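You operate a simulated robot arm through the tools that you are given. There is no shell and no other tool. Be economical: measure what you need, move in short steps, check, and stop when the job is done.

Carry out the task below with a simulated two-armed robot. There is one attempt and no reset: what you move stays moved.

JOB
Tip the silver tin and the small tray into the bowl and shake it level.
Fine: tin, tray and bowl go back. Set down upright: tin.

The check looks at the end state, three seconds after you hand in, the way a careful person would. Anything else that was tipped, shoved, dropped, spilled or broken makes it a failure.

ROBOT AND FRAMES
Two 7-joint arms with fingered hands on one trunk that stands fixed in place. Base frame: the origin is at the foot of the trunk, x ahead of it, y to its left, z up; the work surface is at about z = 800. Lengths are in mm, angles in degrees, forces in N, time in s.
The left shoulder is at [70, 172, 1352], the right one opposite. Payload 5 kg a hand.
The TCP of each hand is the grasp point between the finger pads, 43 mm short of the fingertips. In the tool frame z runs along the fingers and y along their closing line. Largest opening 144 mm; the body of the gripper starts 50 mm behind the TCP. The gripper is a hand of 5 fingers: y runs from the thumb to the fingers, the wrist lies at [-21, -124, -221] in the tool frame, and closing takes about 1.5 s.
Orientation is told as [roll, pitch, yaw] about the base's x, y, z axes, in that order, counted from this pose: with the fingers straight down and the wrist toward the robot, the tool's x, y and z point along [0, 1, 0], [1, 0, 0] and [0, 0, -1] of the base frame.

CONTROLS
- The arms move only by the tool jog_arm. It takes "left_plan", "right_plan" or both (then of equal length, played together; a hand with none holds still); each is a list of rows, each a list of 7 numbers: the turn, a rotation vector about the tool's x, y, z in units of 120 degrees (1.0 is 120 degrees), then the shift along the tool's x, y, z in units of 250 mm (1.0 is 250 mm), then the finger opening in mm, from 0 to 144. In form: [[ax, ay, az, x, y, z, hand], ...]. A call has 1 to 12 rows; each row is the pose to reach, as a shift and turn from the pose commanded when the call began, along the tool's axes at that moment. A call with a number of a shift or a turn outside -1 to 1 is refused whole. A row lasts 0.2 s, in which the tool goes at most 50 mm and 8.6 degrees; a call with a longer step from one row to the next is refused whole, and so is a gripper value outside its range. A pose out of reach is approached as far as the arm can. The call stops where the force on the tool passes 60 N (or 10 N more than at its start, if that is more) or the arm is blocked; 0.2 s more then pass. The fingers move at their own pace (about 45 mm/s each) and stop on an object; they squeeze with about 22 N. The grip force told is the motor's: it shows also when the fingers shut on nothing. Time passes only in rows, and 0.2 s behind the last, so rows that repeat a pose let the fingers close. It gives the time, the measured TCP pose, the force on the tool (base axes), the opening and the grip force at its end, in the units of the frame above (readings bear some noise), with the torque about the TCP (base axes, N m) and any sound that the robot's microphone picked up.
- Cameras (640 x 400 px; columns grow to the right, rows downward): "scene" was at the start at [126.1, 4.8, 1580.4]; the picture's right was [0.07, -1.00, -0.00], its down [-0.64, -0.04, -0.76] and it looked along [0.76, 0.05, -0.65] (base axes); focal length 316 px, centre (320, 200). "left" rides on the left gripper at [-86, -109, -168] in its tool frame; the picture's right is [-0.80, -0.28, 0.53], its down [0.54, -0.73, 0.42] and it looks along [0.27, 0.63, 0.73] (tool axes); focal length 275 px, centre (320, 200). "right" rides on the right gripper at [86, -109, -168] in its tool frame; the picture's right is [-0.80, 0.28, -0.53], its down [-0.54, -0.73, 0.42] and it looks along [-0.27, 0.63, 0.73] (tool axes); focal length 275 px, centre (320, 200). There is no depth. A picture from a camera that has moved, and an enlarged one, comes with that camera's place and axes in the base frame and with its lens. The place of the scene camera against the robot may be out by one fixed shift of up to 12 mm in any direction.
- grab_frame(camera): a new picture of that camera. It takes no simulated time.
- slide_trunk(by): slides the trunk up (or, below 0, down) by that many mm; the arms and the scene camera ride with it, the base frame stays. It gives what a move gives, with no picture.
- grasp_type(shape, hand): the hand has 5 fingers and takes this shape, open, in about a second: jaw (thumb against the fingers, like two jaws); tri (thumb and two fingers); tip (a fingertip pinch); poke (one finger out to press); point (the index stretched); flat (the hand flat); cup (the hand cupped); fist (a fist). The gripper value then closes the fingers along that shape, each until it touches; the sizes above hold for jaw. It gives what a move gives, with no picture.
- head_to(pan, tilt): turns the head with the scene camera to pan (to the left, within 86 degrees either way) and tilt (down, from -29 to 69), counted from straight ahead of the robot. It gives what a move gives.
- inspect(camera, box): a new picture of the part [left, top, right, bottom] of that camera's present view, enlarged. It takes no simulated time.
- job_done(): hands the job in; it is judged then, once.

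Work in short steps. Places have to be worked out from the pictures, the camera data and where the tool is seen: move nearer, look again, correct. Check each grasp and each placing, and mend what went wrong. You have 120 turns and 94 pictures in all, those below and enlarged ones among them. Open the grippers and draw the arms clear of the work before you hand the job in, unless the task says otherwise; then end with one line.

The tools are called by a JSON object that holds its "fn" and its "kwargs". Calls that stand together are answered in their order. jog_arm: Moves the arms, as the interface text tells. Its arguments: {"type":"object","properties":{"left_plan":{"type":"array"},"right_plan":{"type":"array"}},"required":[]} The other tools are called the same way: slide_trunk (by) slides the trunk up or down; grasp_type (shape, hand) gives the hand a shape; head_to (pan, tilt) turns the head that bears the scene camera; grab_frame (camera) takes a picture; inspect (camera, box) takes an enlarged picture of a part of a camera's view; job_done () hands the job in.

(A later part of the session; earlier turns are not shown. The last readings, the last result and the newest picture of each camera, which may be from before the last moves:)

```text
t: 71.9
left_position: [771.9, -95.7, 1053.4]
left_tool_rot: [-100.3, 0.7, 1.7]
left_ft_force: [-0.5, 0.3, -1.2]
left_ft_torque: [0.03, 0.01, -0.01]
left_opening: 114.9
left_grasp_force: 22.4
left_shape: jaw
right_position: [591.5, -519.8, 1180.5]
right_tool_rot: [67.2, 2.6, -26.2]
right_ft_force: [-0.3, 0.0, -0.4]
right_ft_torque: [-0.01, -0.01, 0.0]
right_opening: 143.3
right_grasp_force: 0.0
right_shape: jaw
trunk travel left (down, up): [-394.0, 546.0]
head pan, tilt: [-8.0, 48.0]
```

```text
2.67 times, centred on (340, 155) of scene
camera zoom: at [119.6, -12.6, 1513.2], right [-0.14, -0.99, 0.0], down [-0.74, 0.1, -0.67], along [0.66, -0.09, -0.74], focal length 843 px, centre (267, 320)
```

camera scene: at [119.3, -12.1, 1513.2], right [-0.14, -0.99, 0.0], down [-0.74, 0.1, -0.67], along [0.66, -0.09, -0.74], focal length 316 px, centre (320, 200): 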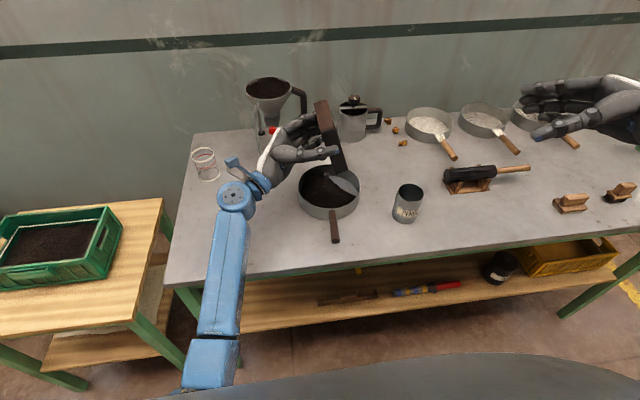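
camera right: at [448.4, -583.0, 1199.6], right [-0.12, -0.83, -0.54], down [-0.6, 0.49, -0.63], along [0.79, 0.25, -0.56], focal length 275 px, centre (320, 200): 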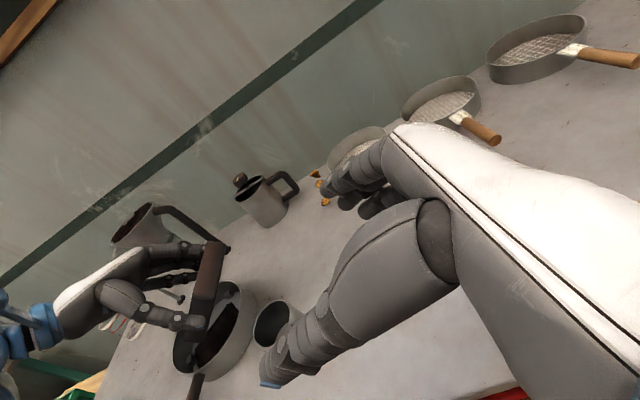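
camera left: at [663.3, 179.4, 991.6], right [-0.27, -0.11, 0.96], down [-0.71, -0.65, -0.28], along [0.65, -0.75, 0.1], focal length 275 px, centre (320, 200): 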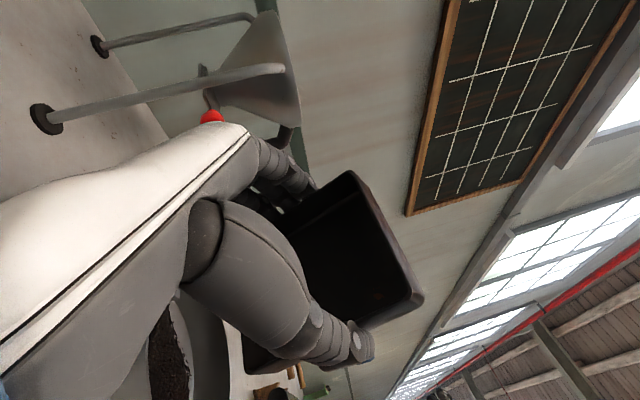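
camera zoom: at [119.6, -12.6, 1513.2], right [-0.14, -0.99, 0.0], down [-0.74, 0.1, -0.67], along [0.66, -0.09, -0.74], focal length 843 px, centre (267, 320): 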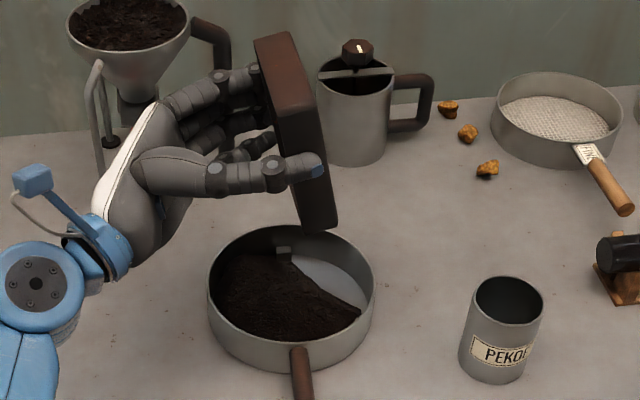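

No more falls out. I turn the tray level again above the bowl.

{"fn": "jog_arm", "kwargs": {"left_plan": [[0, 0.0697, 0, 0.005, 0, 0.03, 80], [0, 0.1393, 0, 0.011, 0, 0.059, 80], [0, 0.209, 0, 0.016, 0, 0.089, 80], [0, 0.2787, 0, 0.021, 0, 0.118, 80], [0, 0.3483, 0, 0.027, 0, 0.148, 80], [0, 0.418, 0, 0.032, 0, 0.177, 80], [0, 0.4877, 0, 0.037, 0, 0.207, 80], [0, 0.5573, 0, 0.043, 0, 0.236, 80], [0, 0.627, 0, 0.048, 0, 0.266, 80], [0, 0.6967, 0, 0.053, 0, 0.295, 80], [0, 0.7663, 0, 0.059, 0, 0.325, 80], [0, 0.836, 0, 0.064, 0, 0.354, 80]]}}

{"fn": "inspect", "kwargs": {"camera": "scene", "box": [220, 80, 460, 230]}}

```text
t: 74.5
left_position: [773.3, -187.7, 1053.1]
left_tool_rot: [0.4, 0.6, 1.8]
left_ft_force: [-0.2, -0.3, -1.5]
left_ft_torque: [0.02, -0.02, 0.02]
left_opening: 115.0
left_grasp_force: 22.0
left_shape: jaw
right_position: [592.6, -521.3, 1180.6]
right_tool_rot: [67.3, 2.6, -26.1]
right_ft_force: [0.4, 0.0, 0.7]
right_ft_torque: [0.0, 0.02, -0.01]
right_opening: 143.1
right_grasp_force: 0.1
right_shape: jaw
trunk travel left (down, up): [-394.0, 546.0]
head pan, tilt: [-8.0, 48.0]
```

```text
2.67 times, centred on (340, 155) of scene
camera zoom: at [119.2, -14.0, 1513.2], right [-0.14, -0.99, 0.0], down [-0.74, 0.1, -0.67], along [0.66, -0.09, -0.74], focal length 843 px, centre (267, 320)
```

zoom: 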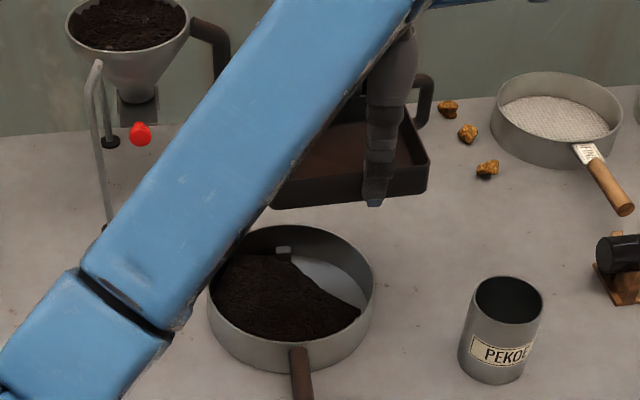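

The tray is empty inside. I carry it back over its place in two moves.

{"fn": "jog_arm", "kwargs": {"left_plan": [[0, 0, 0.003, 0.08, -0.025, 0.0, 80], [0, 0, 0.006, 0.2, -0.06, 0.02, 80], [0, 0, 0.009, 0.32, -0.1, 0.05, 80], [0, 0, 0.012, 0.44, -0.14, 0.08, 80], [0, 0, 0.015, 0.56, -0.175, 0.11, 80], [0, 0, 0.015, 0.64, -0.2, 0.12, 80]]}}

{"fn": "jog_arm", "kwargs": {"left_plan": [[0, 0, 0, 0.08, -0.028, 0.06, 80], [0, 0, 0, 0.2, -0.07, 0.14, 80], [0, 0, 0, 0.32, -0.115, 0.22, 80], [0, 0, 0, 0.44, -0.16, 0.3, 80], [0, 0, 0, 0.54, -0.195, 0.38, 80], [0, 0, 0, 0.62, -0.224, 0.44, 80], [0, 0, 0, 0.62, -0.224, 0.44, 80]]}}

{"fn": "inspect", "kwargs": {"camera": "scene", "box": [140, 90, 400, 252]}}

```text
t: 75.9
left_position: [716.7, -28.6, 1026.3]
left_tool_rot: [0.1, 0.4, -0.1]
left_ft_force: [-0.4, -0.4, -0.7]
left_ft_torque: [-0.02, 0.01, 0.02]
left_opening: 114.8
left_grasp_force: 21.5
left_shape: jaw
right_position: [593.3, -519.1, 1180.9]
right_tool_rot: [67.2, 2.6, -26.1]
right_ft_force: [-0.9, -0.4, -0.4]
right_ft_torque: [-0.01, -0.02, 0.0]
right_opening: 143.0
right_grasp_force: 0.0
right_shape: jaw
trunk travel left (down, up): [-394.0, 546.0]
head pan, tilt: [-8.0, 48.0]
```

```text
t: 77.5
left_position: [659.8, 125.7, 914.3]
left_tool_rot: [0.2, 0.6, -0.1]
left_ft_force: [-0.6, -0.1, -0.8]
left_ft_torque: [-0.02, -0.04, 0.02]
left_opening: 115.1
left_grasp_force: 22.1
left_shape: jaw
right_position: [593.8, -519.1, 1179.7]
right_tool_rot: [67.2, 2.6, -26.1]
right_ft_force: [-0.4, -0.7, -0.5]
right_ft_torque: [0.03, -0.05, 0.0]
right_opening: 143.2
right_grasp_force: 0.0
right_shape: jaw
trunk travel left (down, up): [-394.0, 546.0]
head pan, tilt: [-8.0, 48.0]
```

```text
2.46 times, centred on (270, 171) of scene
camera zoom: at [119.6, -12.6, 1513.2], right [-0.14, -0.99, 0.0], down [-0.74, 0.1, -0.67], along [0.66, -0.09, -0.74], focal length 778 px, centre (443, 271)
```

zoom: 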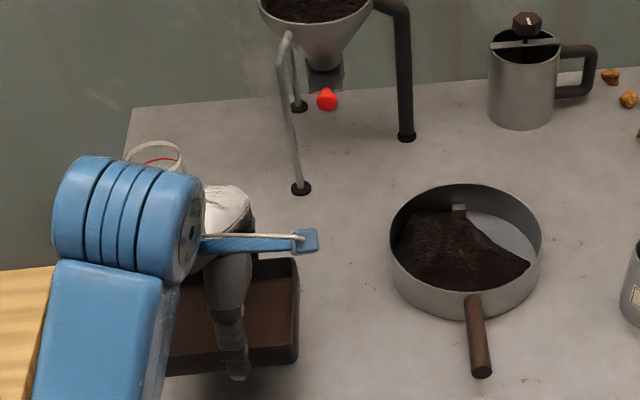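

I shift 7 mm farther out (undoing the centring slip) and lower to the grasp height.

{"fn": "jog_arm", "kwargs": {"left_plan": [[0, 0, 0, 0, 0.01, 0.06, 80], [0, 0, 0, 0, 0.02, 0.12, 80], [0, 0, 0, 0, 0.028, 0.18, 80], [0, 0, 0, 0, 0.028, 0.22, 80], [0, 0, 0, 0, 0.028, 0.243, 80], [0, 0, 0, 0, 0.028, 0.25, 80], [0, 0, 0, 0, 0.028, 0.25, 80]]}}

```text
t: 79.1
left_position: [667.1, 127.0, 851.7]
left_tool_rot: [0.3, 0.7, -0.1]
left_ft_force: [-0.2, -0.6, 0.6]
left_ft_torque: [0.09, -0.08, 0.05]
left_opening: 115.1
left_grasp_force: 22.0
left_shape: jaw
right_position: [592.4, -520.6, 1178.8]
right_tool_rot: [67.1, 2.6, -26.1]
right_ft_force: [-0.2, 0.6, -0.3]
right_ft_torque: [-0.04, 0.0, -0.02]
right_opening: 143.0
right_grasp_force: 0.1
right_shape: jaw
trunk travel left (down, up): [-394.0, 546.0]
head pan, tilt: [-8.0, 48.0]
```

The tray is at bench height. I lower 1 mm more and open the hand, then rise.

{"fn": "jog_arm", "kwargs": {"left_plan": [[0, 0, 0, 0, 0, 0.006, 80], [0, 0, 0, 0, 0, 0.006, 117], [0, 0, 0, 0, 0, 0.006, 125], [0, 0, 0, 0, 0, 0.006, 135], [0, 0, 0, 0, 0, 0.006, 143], [0, 0, 0, 0, 0, 0.006, 143], [0, 0, 0, 0, 0, 0.006, 143]]}}

{"fn": "jog_arm", "kwargs": {"left_plan": [[0, 0, 0, 0, 0, -0.06, 143], [0, 0, 0, 0, 0, -0.16, 143], [0, 0, 0, 0, 0, -0.32, 143], [0, 0, 0, 0, 0, -0.5, 143], [0, 0, 0, 0, 0, -0.68, 143], [0, 0, 0, 0.15, 0, -0.78, 143], [0, 0, 0, 0.32, 0, -0.86, 143], [0, 0, 0, 0.5, 0, -0.9, 143]]}}

{"fn": "grab_frame", "kwargs": {"camera": "scene"}}

```text
t: 80.7
left_position: [668.0, 128.4, 850.1]
left_tool_rot: [0.3, 0.7, 0.0]
left_ft_force: [-0.1, -0.2, 0.3]
left_ft_torque: [0.01, -0.04, 0.0]
left_opening: 142.5
left_grasp_force: 0.1
left_shape: jaw
right_position: [592.7, -520.9, 1179.3]
right_tool_rot: [67.2, 2.5, -26.1]
right_ft_force: [0.8, 0.5, -0.1]
right_ft_torque: [0.02, 0.02, -0.04]
right_opening: 143.0
right_grasp_force: 0.0
right_shape: jaw
trunk travel left (down, up): [-394.0, 546.0]
head pan, tilt: [-8.0, 48.0]
```

```text
t: 82.7
left_position: [670.8, 302.2, 1076.7]
left_tool_rot: [5.2, 0.6, 3.0]
left_ft_force: [0.7, -0.9, 0.1]
left_ft_torque: [0.05, 0.0, -0.04]
left_opening: 142.8
left_grasp_force: 0.0
left_shape: jaw
right_position: [592.5, -523.0, 1179.9]
right_tool_rot: [67.3, 2.7, -26.2]
right_ft_force: [-0.8, -0.9, 0.2]
right_ft_torque: [0.07, -0.04, 0.01]
right_opening: 142.8
right_grasp_force: 0.2
right_shape: jaw
trunk travel left (down, up): [-394.0, 546.0]
head pan, tilt: [-8.0, 48.0]
stopped in row 8 (left hand): the arm was blocked; the commanded pose is now the measured one
```

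```text
34 pictures are left
camera scene: at [118.7, -14.7, 1513.2], right [-0.14, -0.99, 0.0], down [-0.74, 0.1, -0.67], along [0.66, -0.09, -0.74], focal length 316 px, centre (320, 200)
```

scene: 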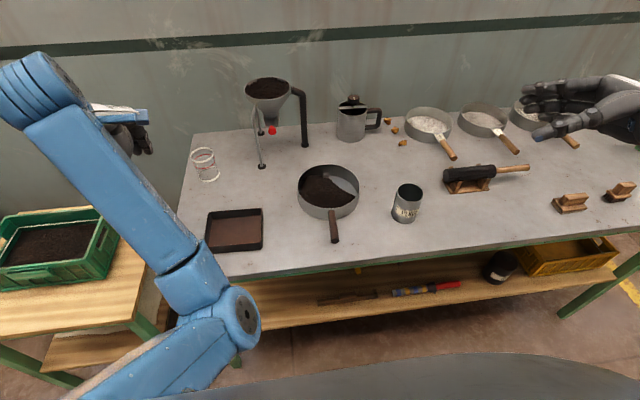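

The left hand is clear and the tray is back in place, empty. Next is the bowl: I un-roll the right hand to fingers-down on its way toward the handle.

{"fn": "jog_arm", "kwargs": {"right_plan": [[0, -0.062, 0, 0.024, -0.002, 0.0915, 143], [0, -0.124, 0, 0.049, -0.003, 0.183, 143], [0, -0.186, 0, 0.073, -0.005, 0.275, 143], [0, -0.248, 0, 0.097, -0.007, 0.366, 143], [0, -0.31, 0, 0.122, -0.008, 0.458, 143], [0, -0.372, 0, 0.146, -0.01, 0.549, 143], [0, -0.434, 0, 0.17, -0.012, 0.641, 143], [0, -0.496, 0, 0.195, -0.013, 0.732, 143], [0, -0.558, 0, 0.219, -0.015, 0.824, 143], [0, -0.558, 0, 0.219, -0.015, 0.824, 143]]}}

```text
t: 84.9
left_position: [669.5, 301.7, 1076.4]
left_tool_rot: [5.2, 0.6, 3.1]
left_ft_force: [-0.8, -0.3, 0.1]
left_ft_torque: [0.04, -0.04, 0.01]
left_opening: 143.0
left_grasp_force: 0.2
left_shape: jaw
right_position: [679.8, -329.9, 1150.4]
right_tool_rot: [0.3, 2.6, -26.2]
right_ft_force: [-1.8, -0.1, -0.7]
right_ft_torque: [0.05, -0.02, -0.02]
right_opening: 143.2
right_grasp_force: 0.0
right_shape: jaw
trunk travel left (down, up): [-394.0, 546.0]
head pan, tilt: [-8.0, 48.0]
```

Now I turn yaw by +80° while moving above the handle region at z≈1080.

{"fn": "jog_arm", "kwargs": {"right_plan": [[0, 0, -0.067, 0.043, -0.039, 0.028, 143], [0, 0, -0.133, 0.087, -0.078, 0.056, 143], [0, 0, -0.2, 0.13, -0.117, 0.084, 143], [0, 0, -0.267, 0.173, -0.156, 0.112, 143], [0, 0, -0.333, 0.217, -0.195, 0.14, 143], [0, 0, -0.4, 0.26, -0.233, 0.168, 143], [0, 0, -0.467, 0.303, -0.272, 0.196, 143], [0, 0, -0.533, 0.346, -0.311, 0.224, 143], [0, 0, -0.6, 0.39, -0.35, 0.252, 143], [0, 0, -0.667, 0.433, -0.389, 0.28, 143], [0, 0, -0.667, 0.433, -0.389, 0.28, 143]]}}

{"fn": "grab_frame", "kwargs": {"camera": "scene"}}

{"fn": "grab_frame", "kwargs": {"camera": "right"}}

```text
t: 87.3
left_position: [672.9, 304.1, 1074.3]
left_tool_rot: [5.0, 0.8, 3.0]
left_ft_force: [0.8, 0.5, -0.3]
left_ft_torque: [0.01, 0.08, -0.02]
left_opening: 142.6
left_grasp_force: 0.0
left_shape: jaw
right_position: [630.6, -172.4, 1083.0]
right_tool_rot: [2.1, 0.2, 53.3]
right_ft_force: [0.8, 1.1, 0.9]
right_ft_torque: [-0.07, 0.04, 0.01]
right_opening: 143.0
right_grasp_force: 0.1
right_shape: jaw
right hand out of reach, approached as far as the arm can: row 10, 11
trunk travel left (down, up): [-394.0, 546.0]
head pan, tilt: [-8.0, 48.0]
```

```text
33 pictures are left
camera scene: at [121.6, -9.9, 1513.1], right [-0.14, -0.99, 0.0], down [-0.74, 0.1, -0.67], along [0.66, -0.09, -0.74], focal length 316 px, centre (320, 200)
```

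scene: 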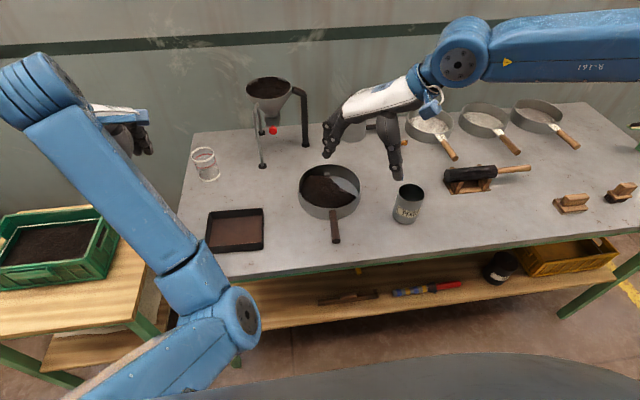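

```text
32 pictures are left
camera right: at [502.8, -209.2, 1255.7], right [0.82, -0.26, 0.5], down [-0.01, -0.9, -0.44], along [0.57, 0.36, -0.74], focal length 275 px, centre (320, 200)
```

right: 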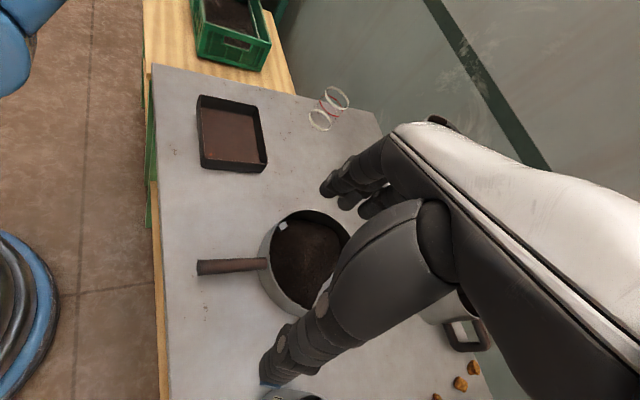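

The handle runs from about (675,-122,838) to (565,-114,850). I go on to yaw 85 above its middle at z≈960.

{"fn": "jog_arm", "kwargs": {"right_plan": [[0, 0, -0.043, 0.037, 0.026, 0.08, 143], [0, 0, -0.087, 0.075, 0.053, 0.16, 143], [0, 0, -0.13, 0.112, 0.08, 0.24, 143], [0, 0, -0.173, 0.149, 0.106, 0.32, 143], [0, 0, -0.217, 0.187, 0.132, 0.4, 143], [0, 0, -0.26, 0.224, 0.159, 0.48, 143], [0, 0, -0.26, 0.224, 0.159, 0.48, 143]]}}

{"fn": "grab_frame", "kwargs": {"camera": "scene"}}

{"fn": "grab_frame", "kwargs": {"camera": "right"}}

```text
t: 88.9
left_position: [672.2, 305.8, 1075.9]
left_tool_rot: [5.1, 0.7, 3.0]
left_ft_force: [0.2, -0.4, 0.4]
left_ft_torque: [-0.05, 0.02, -0.03]
left_opening: 142.6
left_grasp_force: 0.1
left_shape: jaw
right_position: [527.4, -69.5, 934.2]
right_tool_rot: [-1.3, -1.5, 80.8]
right_ft_force: [0.3, 0.8, -0.5]
right_ft_torque: [-0.01, 0.03, 0.01]
right_opening: 142.9
right_grasp_force: 0.0
right_shape: jaw
right hand out of reach, approached as far as the arm can: row 1, 2, 3, 4, 5, 6, 7
trunk travel left (down, up): [-394.0, 546.0]
head pan, tilt: [-8.0, 48.0]
```

```text
31 pictures are left
camera scene: at [120.3, -9.9, 1513.2], right [-0.14, -0.99, 0.0], down [-0.74, 0.1, -0.67], along [0.66, -0.09, -0.74], focal length 316 px, centre (320, 200)
```

scene: 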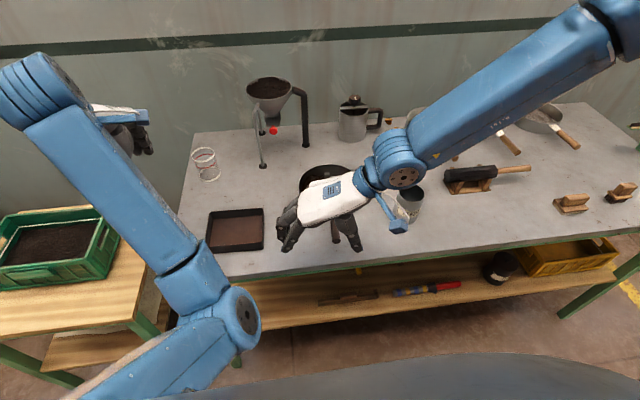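

```text
30 pictures are left
camera right: at [421.0, -165.5, 1097.8], right [0.82, 0.14, 0.56], down [0.43, -0.79, -0.43], along [0.38, 0.59, -0.71], focal length 275 px, centre (320, 200)
```

right: 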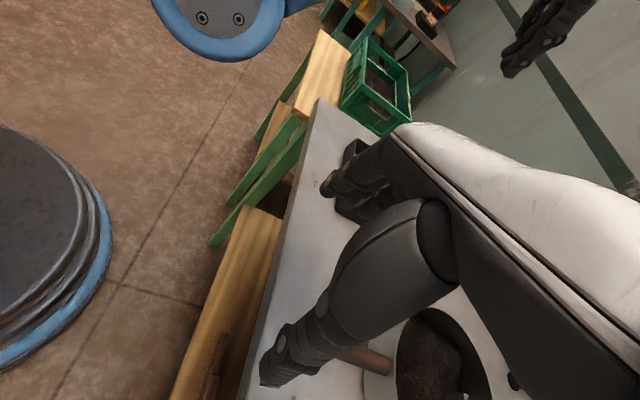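

The right arm's elbow is flared the wrong way and it cannot reach this pose; the hand stopped free, near (527,-70,934). I back it out along the same path, to try the left hand on the handle instead.

{"fn": "jog_arm", "kwargs": {"right_plan": [[0, 0, 0.0, -0.0, -0.03, -0.12, 143], [0, 0, 0.043, -0.02, -0.08, -0.2, 143], [0, 0, 0.087, -0.037, -0.12, -0.28, 143], [0, 0, 0.13, -0.055, -0.16, -0.36, 143], [0, 0, 0.173, -0.073, -0.2, -0.42, 143], [0, 0, 0.217, -0.092, -0.23, -0.46, 143], [0, 0, 0.26, -0.11, -0.251, -0.48, 143], [0, 0, 0.26, -0.11, -0.251, -0.48, 143]]}}

```text
t: 90.7
left_position: [671.6, 302.7, 1077.1]
left_tool_rot: [5.1, 0.7, 3.1]
left_ft_force: [-0.3, 0.0, -0.2]
left_ft_torque: [0.04, -0.02, 0.03]
left_opening: 142.9
left_grasp_force: 0.0
left_shape: jaw
right_position: [542.3, -139.7, 1052.5]
right_tool_rot: [-0.3, -2.0, 49.4]
right_ft_force: [0.4, -0.8, 0.3]
right_ft_torque: [-0.01, 0.03, 0.0]
right_opening: 142.8
right_grasp_force: 0.1
right_shape: jaw
right hand out of reach, approached as far as the arm can: row 1
trunk travel left (down, up): [-394.0, 546.0]
head pan, tilt: [-8.0, 48.0]
```

I continue moving the right hand off to the right with yaw back to 0.

{"fn": "jog_arm", "kwargs": {"right_plan": [[0, 0, 0.051, -0.113, -0.041, -0.04, 143], [0, 0, 0.102, -0.227, -0.081, -0.08, 143], [0, 0, 0.154, -0.34, -0.122, -0.12, 143], [0, 0, 0.205, -0.454, -0.162, -0.16, 143], [0, 0, 0.256, -0.567, -0.203, -0.2, 143], [0, 0, 0.307, -0.68, -0.244, -0.24, 143], [0, 0, 0.359, -0.794, -0.284, -0.28, 143], [0, 0, 0.41, -0.907, -0.325, -0.32, 143], [0, 0, 0.41, -0.907, -0.325, -0.32, 143]]}}

{"fn": "grab_frame", "kwargs": {"camera": "scene"}}

```text
t: 92.7
left_position: [671.5, 302.9, 1075.6]
left_tool_rot: [5.1, 0.6, 3.0]
left_ft_force: [-0.3, 0.1, -1.1]
left_ft_torque: [0.02, -0.01, 0.02]
left_opening: 142.8
left_grasp_force: 0.1
left_shape: jaw
right_position: [658.2, -348.2, 1128.7]
right_tool_rot: [1.3, -1.5, 0.2]
right_ft_force: [0.1, 1.0, -0.4]
right_ft_torque: [-0.02, 0.0, -0.02]
right_opening: 142.8
right_grasp_force: 0.1
right_shape: jaw
trunk travel left (down, up): [-394.0, 546.0]
head pan, tilt: [-8.0, 48.0]
```

```text
29 pictures are left
camera scene: at [119.4, -11.8, 1513.2], right [-0.14, -0.99, 0.0], down [-0.74, 0.1, -0.67], along [0.66, -0.09, -0.74], focal length 316 px, centre (320, 200)
```

scene: 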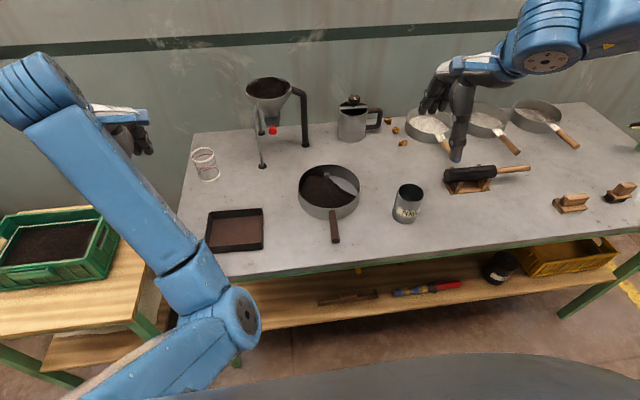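

Right arm is clear. Now the left arm, whose elbow lies on the near side: move toward the handle region with yaw turning to -45.

{"fn": "jog_arm", "kwargs": {"left_plan": [[0, -0.005, 0.05, -0.12, -0.02, 0.0, 143], [0, -0.01, 0.1, -0.24, -0.043, 0.0, 143], [0, -0.015, 0.15, -0.362, -0.065, 0.0, 143], [0, -0.02, 0.2, -0.484, -0.086, 0.01, 143], [0, -0.026, 0.25, -0.606, -0.108, 0.01, 143], [0, -0.031, 0.3, -0.728, -0.129, 0.02, 143], [0, -0.036, 0.35, -0.849, -0.15, 0.02, 143], [0, -0.042, 0.4, -0.97, -0.172, 0.02, 143], [0, -0.042, 0.4, -0.97, -0.172, 0.02, 143]]}}

{"fn": "grab_frame", "kwargs": {"camera": "scene"}}

```text
t: 94.1
left_position: [649.6, 318.8, 1009.5]
left_tool_rot: [11.4, -0.2, -25.0]
left_ft_force: [-0.5, -0.7, -0.6]
left_ft_torque: [-0.02, -0.01, -0.02]
left_opening: 142.8
left_grasp_force: 0.0
left_shape: jaw
left hand out of reach, approached as far as the arm can: row 2, 3, 4, 5, 6
right_position: [657.3, -350.3, 1129.6]
right_tool_rot: [1.2, -1.7, 0.3]
right_ft_force: [-0.1, -0.4, 0.7]
right_ft_torque: [0.05, 0.0, -0.01]
right_opening: 142.9
right_grasp_force: 0.1
right_shape: jaw
trunk travel left (down, up): [-394.0, 546.0]
head pan, tilt: [-8.0, 48.0]
stopped in row 6 (left hand): the arm was blocked; the commanded pose is now the measured one
```

```text
28 pictures are left
camera scene: at [117.7, -13.7, 1513.5], right [-0.14, -0.99, 0.0], down [-0.74, 0.1, -0.67], along [0.66, -0.09, -0.74], focal length 316 px, centre (320, 200)
```

scene: 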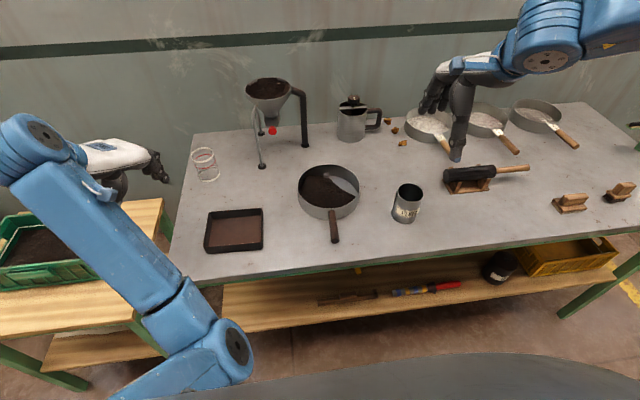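

The left arm's elbow has folded inward, so it blocks. I unwind it: lift and return it to yaw 0 at about (720,170,1100), farther out.

{"fn": "jog_arm", "kwargs": {"left_plan": [[0, -0.013, -0.03, -0.02, 0.06, -0.12, 143], [0, -0.027, -0.06, -0.08, 0.14, -0.2, 143], [0, -0.04, -0.09, -0.13, 0.22, -0.27, 143], [0, -0.054, -0.12, -0.19, 0.29, -0.32, 143], [0, -0.068, -0.15, -0.25, 0.37, -0.37, 143], [0, -0.081, -0.18, -0.3, 0.44, -0.41, 143], [0, -0.095, -0.208, -0.348, 0.506, -0.44, 143], [0, -0.095, -0.208, -0.348, 0.506, -0.44, 143]]}}

{"fn": "grab_frame", "kwargs": {"camera": "scene"}}

```text
t: 96.1
left_position: [727.1, 227.6, 1107.8]
left_tool_rot: [3.7, -3.8, 3.3]
left_ft_force: [-0.8, 0.0, 1.4]
left_ft_torque: [0.0, 0.05, 0.02]
left_opening: 142.8
left_grasp_force: 0.1
left_shape: jaw
right_position: [657.9, -347.7, 1128.6]
right_tool_rot: [1.3, -1.5, 0.3]
right_ft_force: [0.1, 0.3, 0.9]
right_ft_torque: [-0.04, -0.03, -0.04]
right_opening: 142.8
right_grasp_force: 0.1
right_shape: jaw
trunk travel left (down, up): [-394.0, 546.0]
head pan, tilt: [-8.0, 48.0]
stopped in row 8 (left hand): the arm was blocked; the commanded pose is now the measured one
```

```text
27 pictures are left
camera scene: at [119.4, -12.0, 1513.2], right [-0.14, -0.99, 0.0], down [-0.74, 0.1, -0.67], along [0.66, -0.09, -0.74], focal length 316 px, centre (320, 200)
```

scene: 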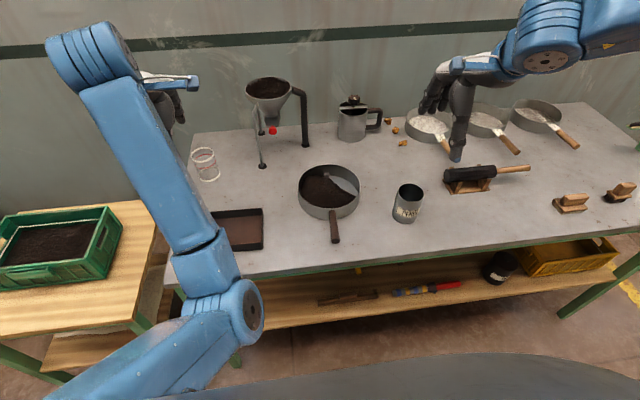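

The left elbow is low, close to the bench front. I raise the trunk by 150 to free both elbows and then retry from high.

{"fn": "slide_trunk", "kwargs": {"by": 150}}

{"fn": "jog_arm", "kwargs": {"left_plan": [[0, -0.01, 0, -0.08, 0, 0.0, 143], [0, -0.02, 0, -0.2, 0, 0.0, 143], [0, -0.03, 0, -0.35, 0, 0.0, 143], [0, -0.03, 0, -0.5, 0, 0.02, 143], [0, -0.03, 0, -0.62, 0, 0.05, 143], [0, -0.03, 0, -0.68, 0, 0.08, 143], [0, -0.03, 0, -0.68, 0, 0.08, 143]]}}

{"fn": "grab_frame", "kwargs": {"camera": "scene"}}

```text
t: 97.8
left_position: [727.0, 227.1, 1255.9]
left_tool_rot: [3.7, -3.7, 3.3]
left_ft_force: [0.2, 0.5, 0.1]
left_ft_torque: [0.01, -0.01, 0.0]
left_opening: 143.1
left_grasp_force: 0.1
left_shape: jaw
right_position: [658.5, -347.6, 1278.0]
right_tool_rot: [1.3, -1.6, 0.4]
right_ft_force: [0.3, 0.2, -0.2]
right_ft_torque: [-0.03, 0.0, 0.02]
right_opening: 142.9
right_grasp_force: 0.1
right_shape: jaw
trunk travel left (down, up): [-544.0, 396.0]
head pan, tilt: [-8.0, 48.0]
```

```text
t: 99.2
left_position: [757.5, 143.8, 1242.9]
left_tool_rot: [5.8, -6.5, 7.5]
left_ft_force: [0.4, 0.1, -0.7]
left_ft_torque: [-0.01, 0.0, -0.02]
left_opening: 142.8
left_grasp_force: 0.0
left_shape: jaw
right_position: [658.3, -348.9, 1279.4]
right_tool_rot: [1.3, -1.6, 0.3]
right_ft_force: [-1.8, 0.8, 0.2]
right_ft_torque: [0.02, 0.0, -0.02]
right_opening: 142.9
right_grasp_force: 0.0
right_shape: jaw
trunk travel left (down, up): [-544.0, 396.0]
head pan, tilt: [-8.0, 48.0]
stopped in row 6 (left hand): the arm was blocked; the commanded pose is now the measured one
```

```text
26 pictures are left
camera scene: at [119.6, -12.8, 1663.2], right [-0.14, -0.99, 0.0], down [-0.74, 0.1, -0.67], along [0.66, -0.09, -0.74], focal length 316 px, centre (320, 200)
```

scene: 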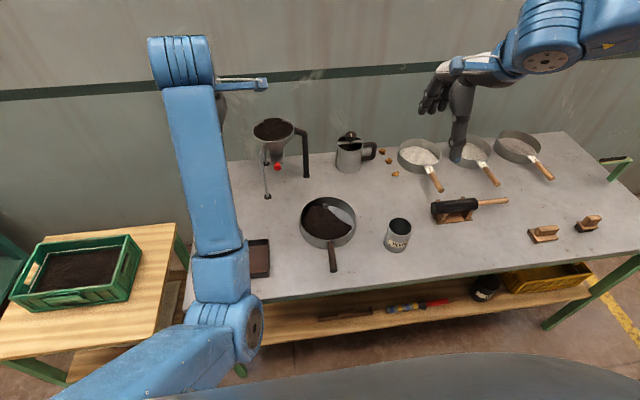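

The left arm is hampered by its own elbow, and the right cannot turn enough for the handle. A better way is to pinch the bowl's far-right wall from above with the right hand, where there is no soil, and shake the bowl on the bench. I look closely at the bowl.

{"fn": "inspect", "kwargs": {"camera": "scene", "box": [280, 180, 400, 255]}}

```text
5.33 times, centred on (340, 218) of scene
camera zoom: at [119.6, -12.8, 1663.2], right [-0.14, -0.99, 0.0], down [-0.74, 0.1, -0.67], along [0.66, -0.09, -0.74], focal length 1686 px, centre (213, 107)
```

zoom: 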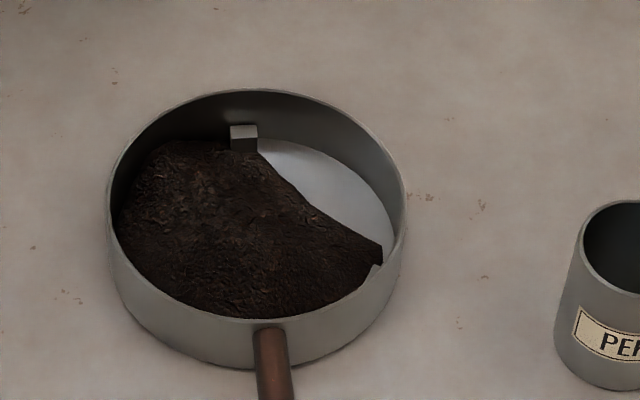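

The bare patch lies at the far-right wall. Correcting for the camera shift seen with the tin and tray, the bowl centre is about (776,-135) and the pinch point about (847,-195). I lower the trunk 120 and bring the right hand above it at yaw -40, half closed.

{"fn": "slide_trunk", "kwargs": {"by": -120}}

{"fn": "jog_arm", "kwargs": {"right_plan": [[0.002, -0.001, 0.042, 0.077, 0.0945, 0.08, 110], [0.004, -0.003, 0.083, 0.154, 0.189, 0.16, 80], [0.006, -0.004, 0.125, 0.231, 0.2835, 0.25, 60], [0.007, -0.006, 0.167, 0.308, 0.378, 0.35, 60], [0.009, -0.007, 0.208, 0.385, 0.4725, 0.46, 60], [0.011, -0.009, 0.25, 0.462, 0.567, 0.58, 60], [0.012, -0.01, 0.292, 0.539, 0.6615, 0.7, 60], [0.0125, -0.011, 0.333, 0.616, 0.756, 0.796, 60], [0.0125, -0.011, 0.333, 0.616, 0.756, 0.796, 60]]}}

{"fn": "grab_frame", "kwargs": {"camera": "right"}}

{"fn": "inspect", "kwargs": {"camera": "scene", "box": [260, 90, 500, 240]}}

```text
t: 100.7
left_position: [757.0, 143.4, 1121.7]
left_tool_rot: [5.7, -6.5, 7.6]
left_ft_force: [-0.9, 1.1, 0.8]
left_ft_torque: [0.0, 0.02, 0.0]
left_opening: 142.8
left_grasp_force: 0.1
left_shape: jaw
right_position: [657.6, -347.6, 1160.2]
right_tool_rot: [1.3, -1.6, 0.4]
right_ft_force: [-0.8, -0.1, -0.5]
right_ft_torque: [-0.01, -0.02, -0.04]
right_opening: 142.8
right_grasp_force: 0.0
right_shape: jaw
trunk travel left (down, up): [-424.0, 516.0]
head pan, tilt: [-8.0, 48.0]
```

```text
t: 102.7
left_position: [757.1, 144.8, 1119.1]
left_tool_rot: [5.7, -6.4, 7.5]
left_ft_force: [-0.1, 0.3, 0.7]
left_ft_torque: [0.0, 0.01, -0.01]
left_opening: 143.2
left_grasp_force: 0.1
left_shape: jaw
right_position: [790.7, -253.7, 1024.6]
right_tool_rot: [0.3, 0.6, -39.6]
right_ft_force: [0.1, 0.2, -0.4]
right_ft_torque: [-0.01, -0.01, 0.02]
right_opening: 60.3
right_grasp_force: 0.1
right_shape: jaw
right hand out of reach, approached as far as the arm can: row 6, 7, 8, 9
trunk travel left (down, up): [-424.0, 516.0]
head pan, tilt: [-8.0, 48.0]
```

```text
24 pictures are left
camera right: at [764.2, -120.3, 1194.9], right [-0.29, -0.8, 0.53], down [-0.91, 0.05, -0.42], along [0.31, -0.6, -0.74], focal length 275 px, centre (320, 200)
```

right: 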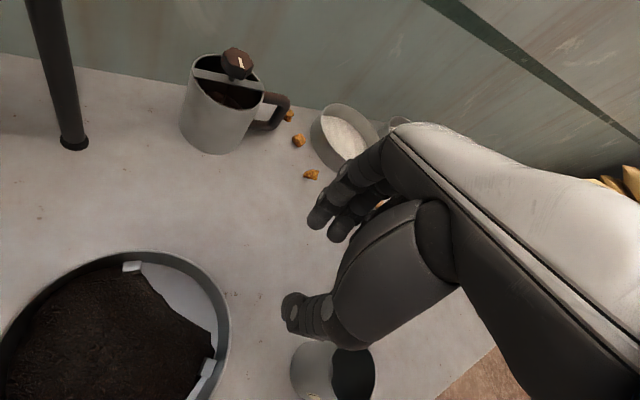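

```text
2.67 times, centred on (380, 165) of scene
camera zoom: at [120.0, -11.9, 1543.1], right [-0.14, -0.99, 0.0], down [-0.74, 0.1, -0.67], along [0.66, -0.09, -0.74], focal length 843 px, centre (160, 293)
```

zoom: 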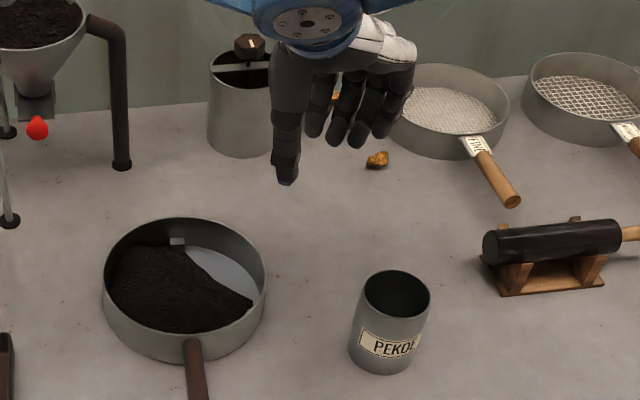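

Yaw -40 is beyond this arm posture, which favours positive yaw. I'll instead pinch the near-right wall at about (716,-207) with yaw +50, thumb outside and fingers inside, so I turn there at z≈1010.

{"fn": "jog_arm", "kwargs": {"right_plan": [[0, 0, -0.068, -0.004, -0.032, 0.005, 60], [0, 0, -0.136, -0.008, -0.064, 0.01, 60], [0, 0, -0.204, -0.0125, -0.096, 0.016, 60], [0, 0, -0.272, -0.017, -0.128, 0.022, 60], [0, 0, -0.34, -0.021, -0.16, 0.027, 60], [0, 0, -0.408, -0.025, -0.191, 0.033, 60], [0, 0, -0.475, -0.029, -0.223, 0.038, 60], [0, 0, -0.543, -0.033, -0.255, 0.044, 60], [0, 0, -0.611, -0.038, -0.287, 0.049, 60], [0, 0, -0.679, -0.042, -0.319, 0.055, 60], [0, 0, -0.747, -0.046, -0.351, 0.06, 60], [0, 0, -0.747, -0.046, -0.351, 0.06, 60]]}}

{"fn": "inspect", "kwargs": {"camera": "scene", "box": [260, 90, 500, 240]}}

```text
t: 105.3
left_position: [756.8, 145.1, 1121.6]
left_tool_rot: [5.6, -6.3, 7.5]
left_ft_force: [0.3, 0.4, 0.5]
left_ft_torque: [-0.03, 0.0, 0.0]
left_opening: 143.2
left_grasp_force: 0.1
left_shape: jaw
right_position: [705.7, -196.7, 1008.2]
right_tool_rot: [-0.2, -0.3, 49.3]
right_ft_force: [0.2, 1.0, 0.6]
right_ft_torque: [-0.04, -0.01, 0.01]
right_opening: 60.0
right_grasp_force: 0.0
right_shape: jaw
right hand out of reach, approached as far as the arm can: row 11, 12
trunk travel left (down, up): [-424.0, 516.0]
head pan, tilt: [-8.0, 48.0]
```

```text
2.67 times, centred on (380, 165) of scene
camera zoom: at [118.4, -10.1, 1543.5], right [-0.14, -0.99, 0.0], down [-0.74, 0.1, -0.67], along [0.66, -0.09, -0.74], focal length 843 px, centre (160, 293)
```

zoom: 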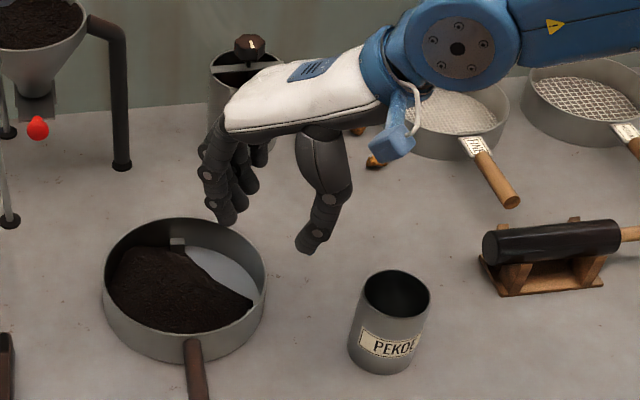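

The hand hangs right above the near-right wall. I ease yaw back to 42 and lower straight down with the trunk by 95 mm, keeping the arm posture.

{"fn": "jog_arm", "kwargs": {"right_plan": [[0, 0, 0.03, 0, 0, 0, 60], [0, 0, 0.06, 0, 0, 0, 60], [0, 0, 0.06, 0, 0, 0, 60]]}}

{"fn": "slide_trunk", "kwargs": {"by": -95}}

{"fn": "inspect", "kwargs": {"camera": "scene", "box": [260, 70, 500, 220]}}

{"fn": "grab_frame", "kwargs": {"camera": "right"}}

```text
t: 106.1
left_position: [757.5, 144.0, 1121.1]
left_tool_rot: [5.8, -6.3, 7.5]
left_ft_force: [0.2, 0.1, -0.6]
left_ft_torque: [0.01, 0.0, -0.02]
left_opening: 143.1
left_grasp_force: 0.0
left_shape: jaw
right_position: [705.3, -197.7, 1006.4]
right_tool_rot: [0.6, -0.3, 42.8]
right_ft_force: [0.4, -0.1, 0.5]
right_ft_torque: [0.0, 0.0, 0.0]
right_opening: 60.3
right_grasp_force: 0.0
right_shape: jaw
trunk travel left (down, up): [-424.0, 516.0]
head pan, tilt: [-8.0, 48.0]
```

```text
t: 107.3
left_position: [756.3, 143.0, 1025.7]
left_tool_rot: [5.7, -6.3, 7.6]
left_ft_force: [-0.7, 0.3, 0.5]
left_ft_torque: [0.02, 0.0, -0.01]
left_opening: 143.0
left_grasp_force: 0.0
left_shape: jaw
right_position: [705.2, -197.9, 910.0]
right_tool_rot: [0.6, -0.2, 42.9]
right_ft_force: [-0.5, 0.1, 0.1]
right_ft_torque: [-0.06, -0.02, -0.01]
right_opening: 60.2
right_grasp_force: 0.1
right_shape: jaw
trunk travel left (down, up): [-329.0, 611.0]
head pan, tilt: [-8.0, 48.0]
```

```text
2.67 times, centred on (380, 145) of scene
camera zoom: at [119.0, -11.9, 1448.4], right [-0.14, -0.99, 0.0], down [-0.74, 0.1, -0.67], along [0.66, -0.09, -0.74], focal length 843 px, centre (160, 347)
```

zoom: 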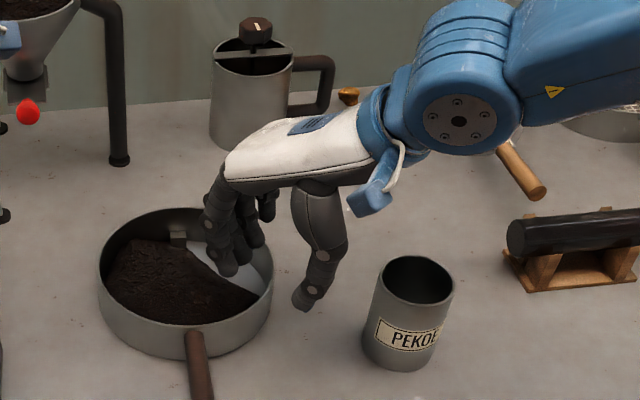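

```text
20 pictures are left
camera right: at [568.2, -208.7, 1080.3], right [0.75, -0.4, 0.53], down [-0.16, -0.89, -0.43], along [0.64, 0.24, -0.73], focal length 275 px, centre (320, 200)
```

right: 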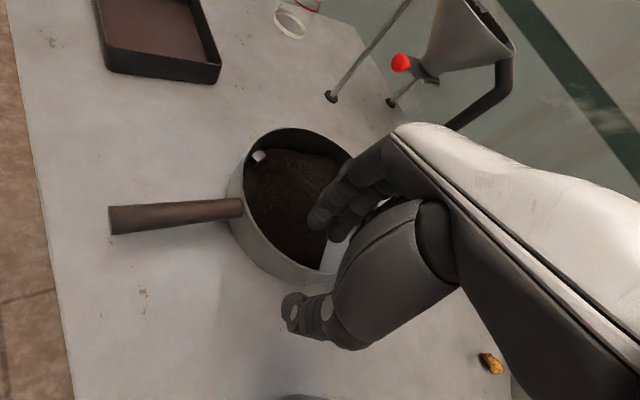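

The thumb is outside the right wall and the fingers inside near the bare patch, as wanted. I lower 40 mm more so the tips overlap the wall by about 20 mm.

{"fn": "slide_trunk", "kwargs": {"by": -40}}

{"fn": "inspect", "kwargs": {"camera": "scene", "box": [260, 70, 460, 195]}}

```text
t: 108.2
left_position: [757.0, 144.1, 986.7]
left_tool_rot: [5.7, -6.4, 7.6]
left_ft_force: [-0.1, -0.7, -0.3]
left_ft_torque: [0.0, -0.01, 0.02]
left_opening: 142.9
left_grasp_force: 0.1
left_shape: jaw
right_position: [705.5, -197.7, 870.2]
right_tool_rot: [0.6, -0.2, 42.7]
right_ft_force: [0.7, -0.8, 0.4]
right_ft_torque: [-0.02, 0.02, -0.04]
right_opening: 60.2
right_grasp_force: 0.1
right_shape: jaw
trunk travel left (down, up): [-289.0, 651.0]
head pan, tilt: [-8.0, 48.0]
```

```text
3.20 times, centred on (360, 132) of scene
camera zoom: at [118.9, -11.9, 1408.4], right [-0.14, -0.99, 0.0], down [-0.74, 0.1, -0.67], along [0.66, -0.09, -0.74], focal length 1012 px, centre (192, 416)
```

zoom: 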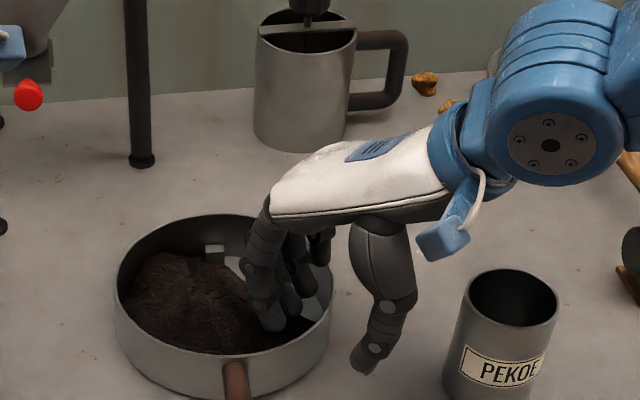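

Aligned with no contact yet. I close on the wall.

{"fn": "jog_arm", "kwargs": {"right_plan": [[0, 0, 0, 0, 0, 0, 45], [0, 0, 0, 0, 0, 0, 30], [0, 0, 0, 0, 0, 0, 20], [0, 0, 0, 0, 0, 0, 10], [0, 0, 0, 0, 0, 0, 0], [0, 0, 0, 0, 0, 0, 0], [0, 0, 0, 0, 0, 0, 0]]}}

{"fn": "inspect", "kwargs": {"camera": "scene", "box": [260, 70, 460, 195]}}

```text
t: 109.8
left_position: [756.7, 142.6, 985.8]
left_tool_rot: [5.7, -6.5, 7.5]
left_ft_force: [-0.2, 0.2, -0.7]
left_ft_torque: [0.02, -0.01, -0.02]
left_opening: 143.0
left_grasp_force: 0.0
left_shape: jaw
right_position: [705.6, -197.0, 870.2]
right_tool_rot: [0.6, -0.1, 42.8]
right_ft_force: [-1.0, -0.1, 0.6]
right_ft_torque: [0.03, -0.02, 0.13]
right_opening: 0.1
right_grasp_force: 22.2
right_shape: jaw
trunk travel left (down, up): [-289.0, 651.0]
head pan, tilt: [-8.0, 48.0]
```

```text
3.20 times, centred on (360, 132) of scene
camera zoom: at [119.5, -12.0, 1408.2], right [-0.14, -0.99, 0.0], down [-0.74, 0.1, -0.67], along [0.66, -0.09, -0.74], focal length 1012 px, centre (192, 416)
```

zoom: 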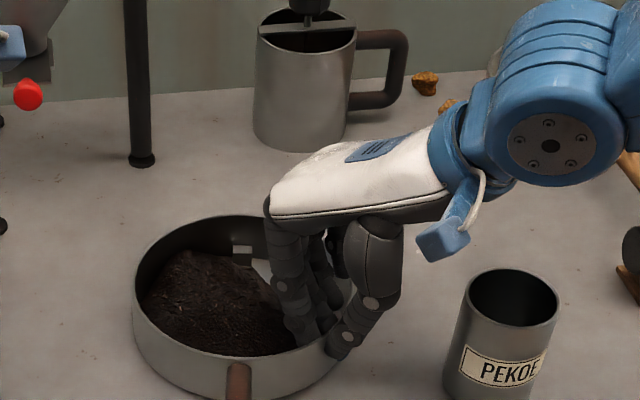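

The fingers have closed on the wall (the bowl slid about 15 mm to the right as they centred; I'll bring it back). Now I shake the bowl on the bench with short strokes.

{"fn": "jog_arm", "kwargs": {"right_plan": [[0, 0, 0, 0.04, 0, 0, 0], [0, 0, 0, -0.06, 0, 0, 0], [0, 0, 0, 0.06, 0, 0, 0], [0, 0, 0, -0.06, 0, 0, 0], [0, 0, 0, 0.06, 0.0, 0, 0], [0, 0, 0, 0, 0, 0, 0], [0, 0, 0, 0, 0.06, 0, 0], [0, 0, 0, 0, -0.06, 0, 0], [0, 0, 0, 0, 0.06, 0, 0], [0, 0, 0, 0, -0.06, 0, 0], [0, 0, 0, 0, 0.06, 0, 0], [0, 0, 0, 0, 0, 0, 0]]}}

{"fn": "inspect", "kwargs": {"camera": "scene", "box": [260, 70, 460, 195]}}

```text
t: 112.4
left_position: [756.1, 141.5, 987.2]
left_tool_rot: [5.8, -6.6, 7.4]
left_ft_force: [-0.3, -0.5, 0.4]
left_ft_torque: [0.07, -0.03, -0.01]
left_opening: 142.9
left_grasp_force: 0.1
left_shape: jaw
right_position: [705.2, -199.4, 871.4]
right_tool_rot: [0.6, -0.3, 42.8]
right_ft_force: [0.8, -0.6, 0.4]
right_ft_torque: [0.01, -0.06, 0.01]
right_opening: 0.2
right_grasp_force: 21.6
right_shape: jaw
trunk travel left (down, up): [-289.0, 651.0]
head pan, tilt: [-8.0, 48.0]
```

```text
3.20 times, centred on (360, 132) of scene
camera zoom: at [118.1, -13.8, 1408.3], right [-0.14, -0.99, 0.0], down [-0.74, 0.1, -0.67], along [0.66, -0.09, -0.74], focal length 1012 px, centre (192, 416)
```

zoom: 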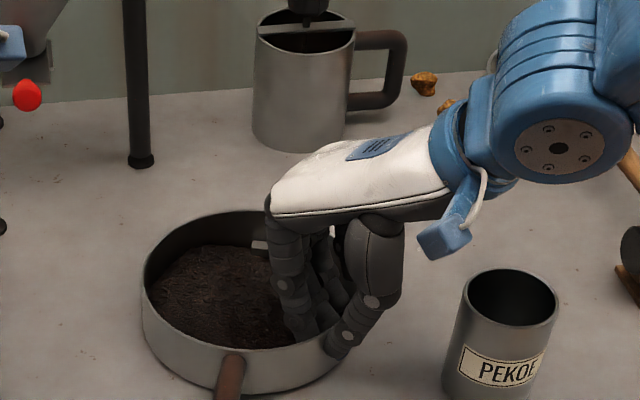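

The soil is already much flatter. One more round of strokes.

{"fn": "jog_arm", "kwargs": {"right_plan": [[0, 0, 0, 0, -0.05, 0, 0], [0, 0, 0, 0, 0.06, 0, 0], [0, 0, 0, 0, -0.06, 0, 0], [0, 0, 0, 0, 0.06, 0, 0], [0, 0, 0, 0, -0.06, 0, 0], [0, 0, 0, 0, 0, 0, 0], [0, 0, 0, -0.05, 0, 0, 0], [0, 0, 0, 0.06, 0, 0, 0], [0, 0, 0, -0.06, 0, 0, 0], [0, 0, 0, 0.06, 0, 0, 0], [0, 0, 0, -0.06, 0, 0, 0], [0, 0, 0, 0, 0, 0, 0]]}}

{"fn": "grab_frame", "kwargs": {"camera": "scene"}}

```text
t: 115.0
left_position: [756.6, 143.4, 985.6]
left_tool_rot: [5.6, -6.4, 7.6]
left_ft_force: [-0.3, 0.1, -0.2]
left_ft_torque: [-0.06, -0.05, -0.01]
left_opening: 143.1
left_grasp_force: 0.0
left_shape: jaw
right_position: [705.7, -197.3, 870.7]
right_tool_rot: [0.5, 0.0, 42.7]
right_ft_force: [-0.4, -0.4, 0.3]
right_ft_torque: [-0.01, -0.06, -0.11]
right_opening: 0.1
right_grasp_force: 21.9
right_shape: jaw
trunk travel left (down, up): [-289.0, 651.0]
head pan, tilt: [-8.0, 48.0]
```

```text
16 pictures are left
camera scene: at [118.8, -11.2, 1408.3], right [-0.14, -0.99, 0.0], down [-0.74, 0.1, -0.67], along [0.66, -0.09, -0.74], focal length 316 px, centre (320, 200)
```

scene: 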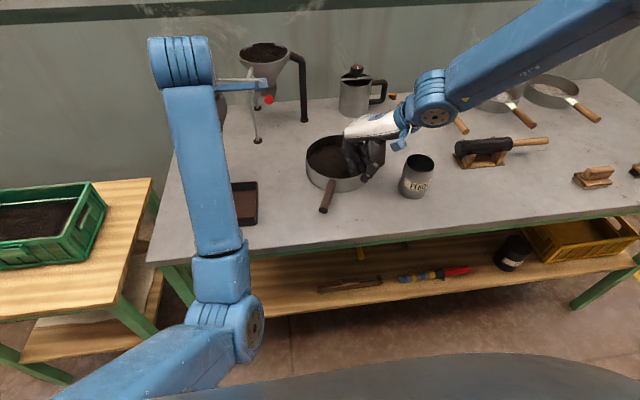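

The soil looks spread, but the bowl has pivoted about 20° clockwise and sits about 30 mm to the right of its place. I open slightly and turn the hand back to yaw 22, square to the wall there. Then I'll re-grip and turn it back.

{"fn": "jog_arm", "kwargs": {"right_plan": [[0, 0, 0, 0, 0, 0, 25], [0, 0, 0, 0, 0, 0, 45], [0, 0, 0, 0, 0, 0, 45], [0, 0, 0, 0, 0, 0, 45], [0, 0, 0.058, 0, 0, 0, 45], [0, 0, 0.115, 0, 0, 0, 45], [0, 0, 0.17, 0, 0, 0, 45], [0, 0, 0.17, 0, 0, 0, 45]]}}

{"fn": "inspect", "kwargs": {"camera": "scene", "box": [260, 90, 460, 215]}}

```text
t: 116.8
left_position: [756.2, 142.3, 985.6]
left_tool_rot: [5.7, -6.4, 7.5]
left_ft_force: [-0.4, 0.1, -0.6]
left_ft_torque: [-0.02, -0.02, 0.04]
left_opening: 143.0
left_grasp_force: 0.0
left_shape: jaw
right_position: [706.3, -197.0, 870.1]
right_tool_rot: [0.5, 0.0, 22.5]
right_ft_force: [0.6, 1.4, 1.4]
right_ft_torque: [0.02, -0.06, 0.04]
right_opening: 44.6
right_grasp_force: 0.0
right_shape: jaw
trunk travel left (down, up): [-289.0, 651.0]
head pan, tilt: [-8.0, 48.0]
```

```text
3.20 times, centred on (360, 152) of scene
camera zoom: at [119.4, -12.1, 1408.2], right [-0.14, -0.99, 0.0], down [-0.74, 0.1, -0.67], along [0.66, -0.09, -0.74], focal length 1012 px, centre (192, 352)
```

zoom: 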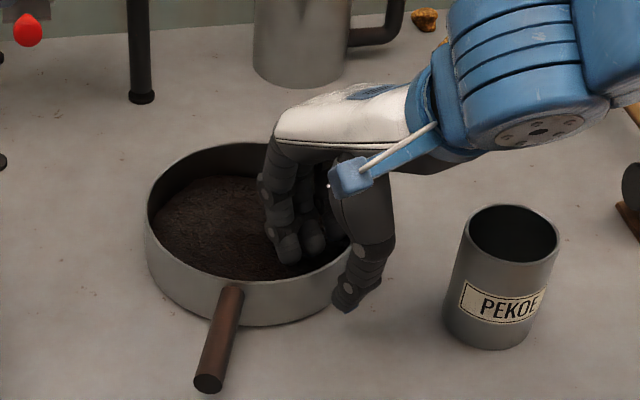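

The bowl needs about +14° of turn and about (-10,+25) mm of shift. I re-grip here.

{"fn": "jog_arm", "kwargs": {"right_plan": [[0, 0, 0, 0, 0, 0, 30], [0, 0, 0, 0, 0, 0, 15], [0, 0, 0, 0, 0, 0, 0], [0, 0, 0, 0, 0, 0, 0], [0, 0, 0, 0, 0, 0, 0], [0, 0, 0, 0, 0, 0, 0]]}}

{"fn": "jog_arm", "kwargs": {"right_plan": [[0, 0, -0.025, 0.004, 0.005, 0, 0], [0, 0, -0.05, 0.008, 0.01, 0, 0], [0, 0, -0.075, 0.012, 0.012, 0, 0], [0, 0, -0.1, 0.016, 0.014, 0, 0], [0, 0, -0.117, 0.02, 0.016, 0, 0], [0, 0, -0.117, 0.025, 0.014, 0, 0]]}}

{"fn": "inspect", "kwargs": {"camera": "scene", "box": [260, 90, 460, 215]}}

```text
t: 118.2
left_position: [757.9, 143.0, 985.9]
left_tool_rot: [5.7, -6.4, 7.5]
left_ft_force: [-0.2, -0.5, 0.3]
left_ft_torque: [-0.01, 0.03, 0.01]
left_opening: 143.0
left_grasp_force: 0.1
left_shape: jaw
right_position: [706.4, -197.9, 870.2]
right_tool_rot: [0.6, 0.1, 22.3]
right_ft_force: [-1.1, 0.9, 0.7]
right_ft_torque: [0.05, 0.0, 0.14]
right_opening: 0.3
right_grasp_force: 22.1
right_shape: jaw
trunk travel left (down, up): [-289.0, 651.0]
head pan, tilt: [-8.0, 48.0]
```

```text
t: 119.6
left_position: [756.9, 143.1, 985.4]
left_tool_rot: [5.8, -6.3, 7.4]
left_ft_force: [0.5, 0.3, -0.2]
left_ft_torque: [0.01, -0.01, 0.02]
left_opening: 143.1
left_grasp_force: 0.1
left_shape: jaw
right_position: [707.7, -190.2, 870.9]
right_tool_rot: [0.6, -0.2, 36.5]
right_ft_force: [1.9, -0.1, 0.0]
right_ft_torque: [0.07, -0.07, -0.09]
right_opening: 0.0
right_grasp_force: 21.8
right_shape: jaw
trunk travel left (down, up): [-289.0, 651.0]
head pan, tilt: [-8.0, 48.0]
```

```text
3.20 times, centred on (360, 152) of scene
camera zoom: at [119.7, -12.3, 1408.2], right [-0.14, -0.99, 0.0], down [-0.74, 0.1, -0.67], along [0.66, -0.09, -0.74], focal length 1012 px, centre (192, 352)
```

zoom: 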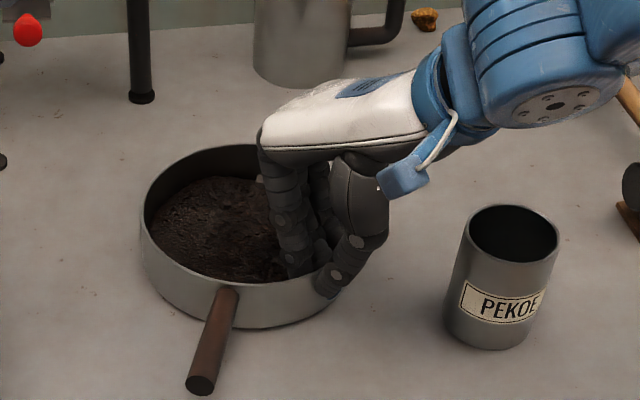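

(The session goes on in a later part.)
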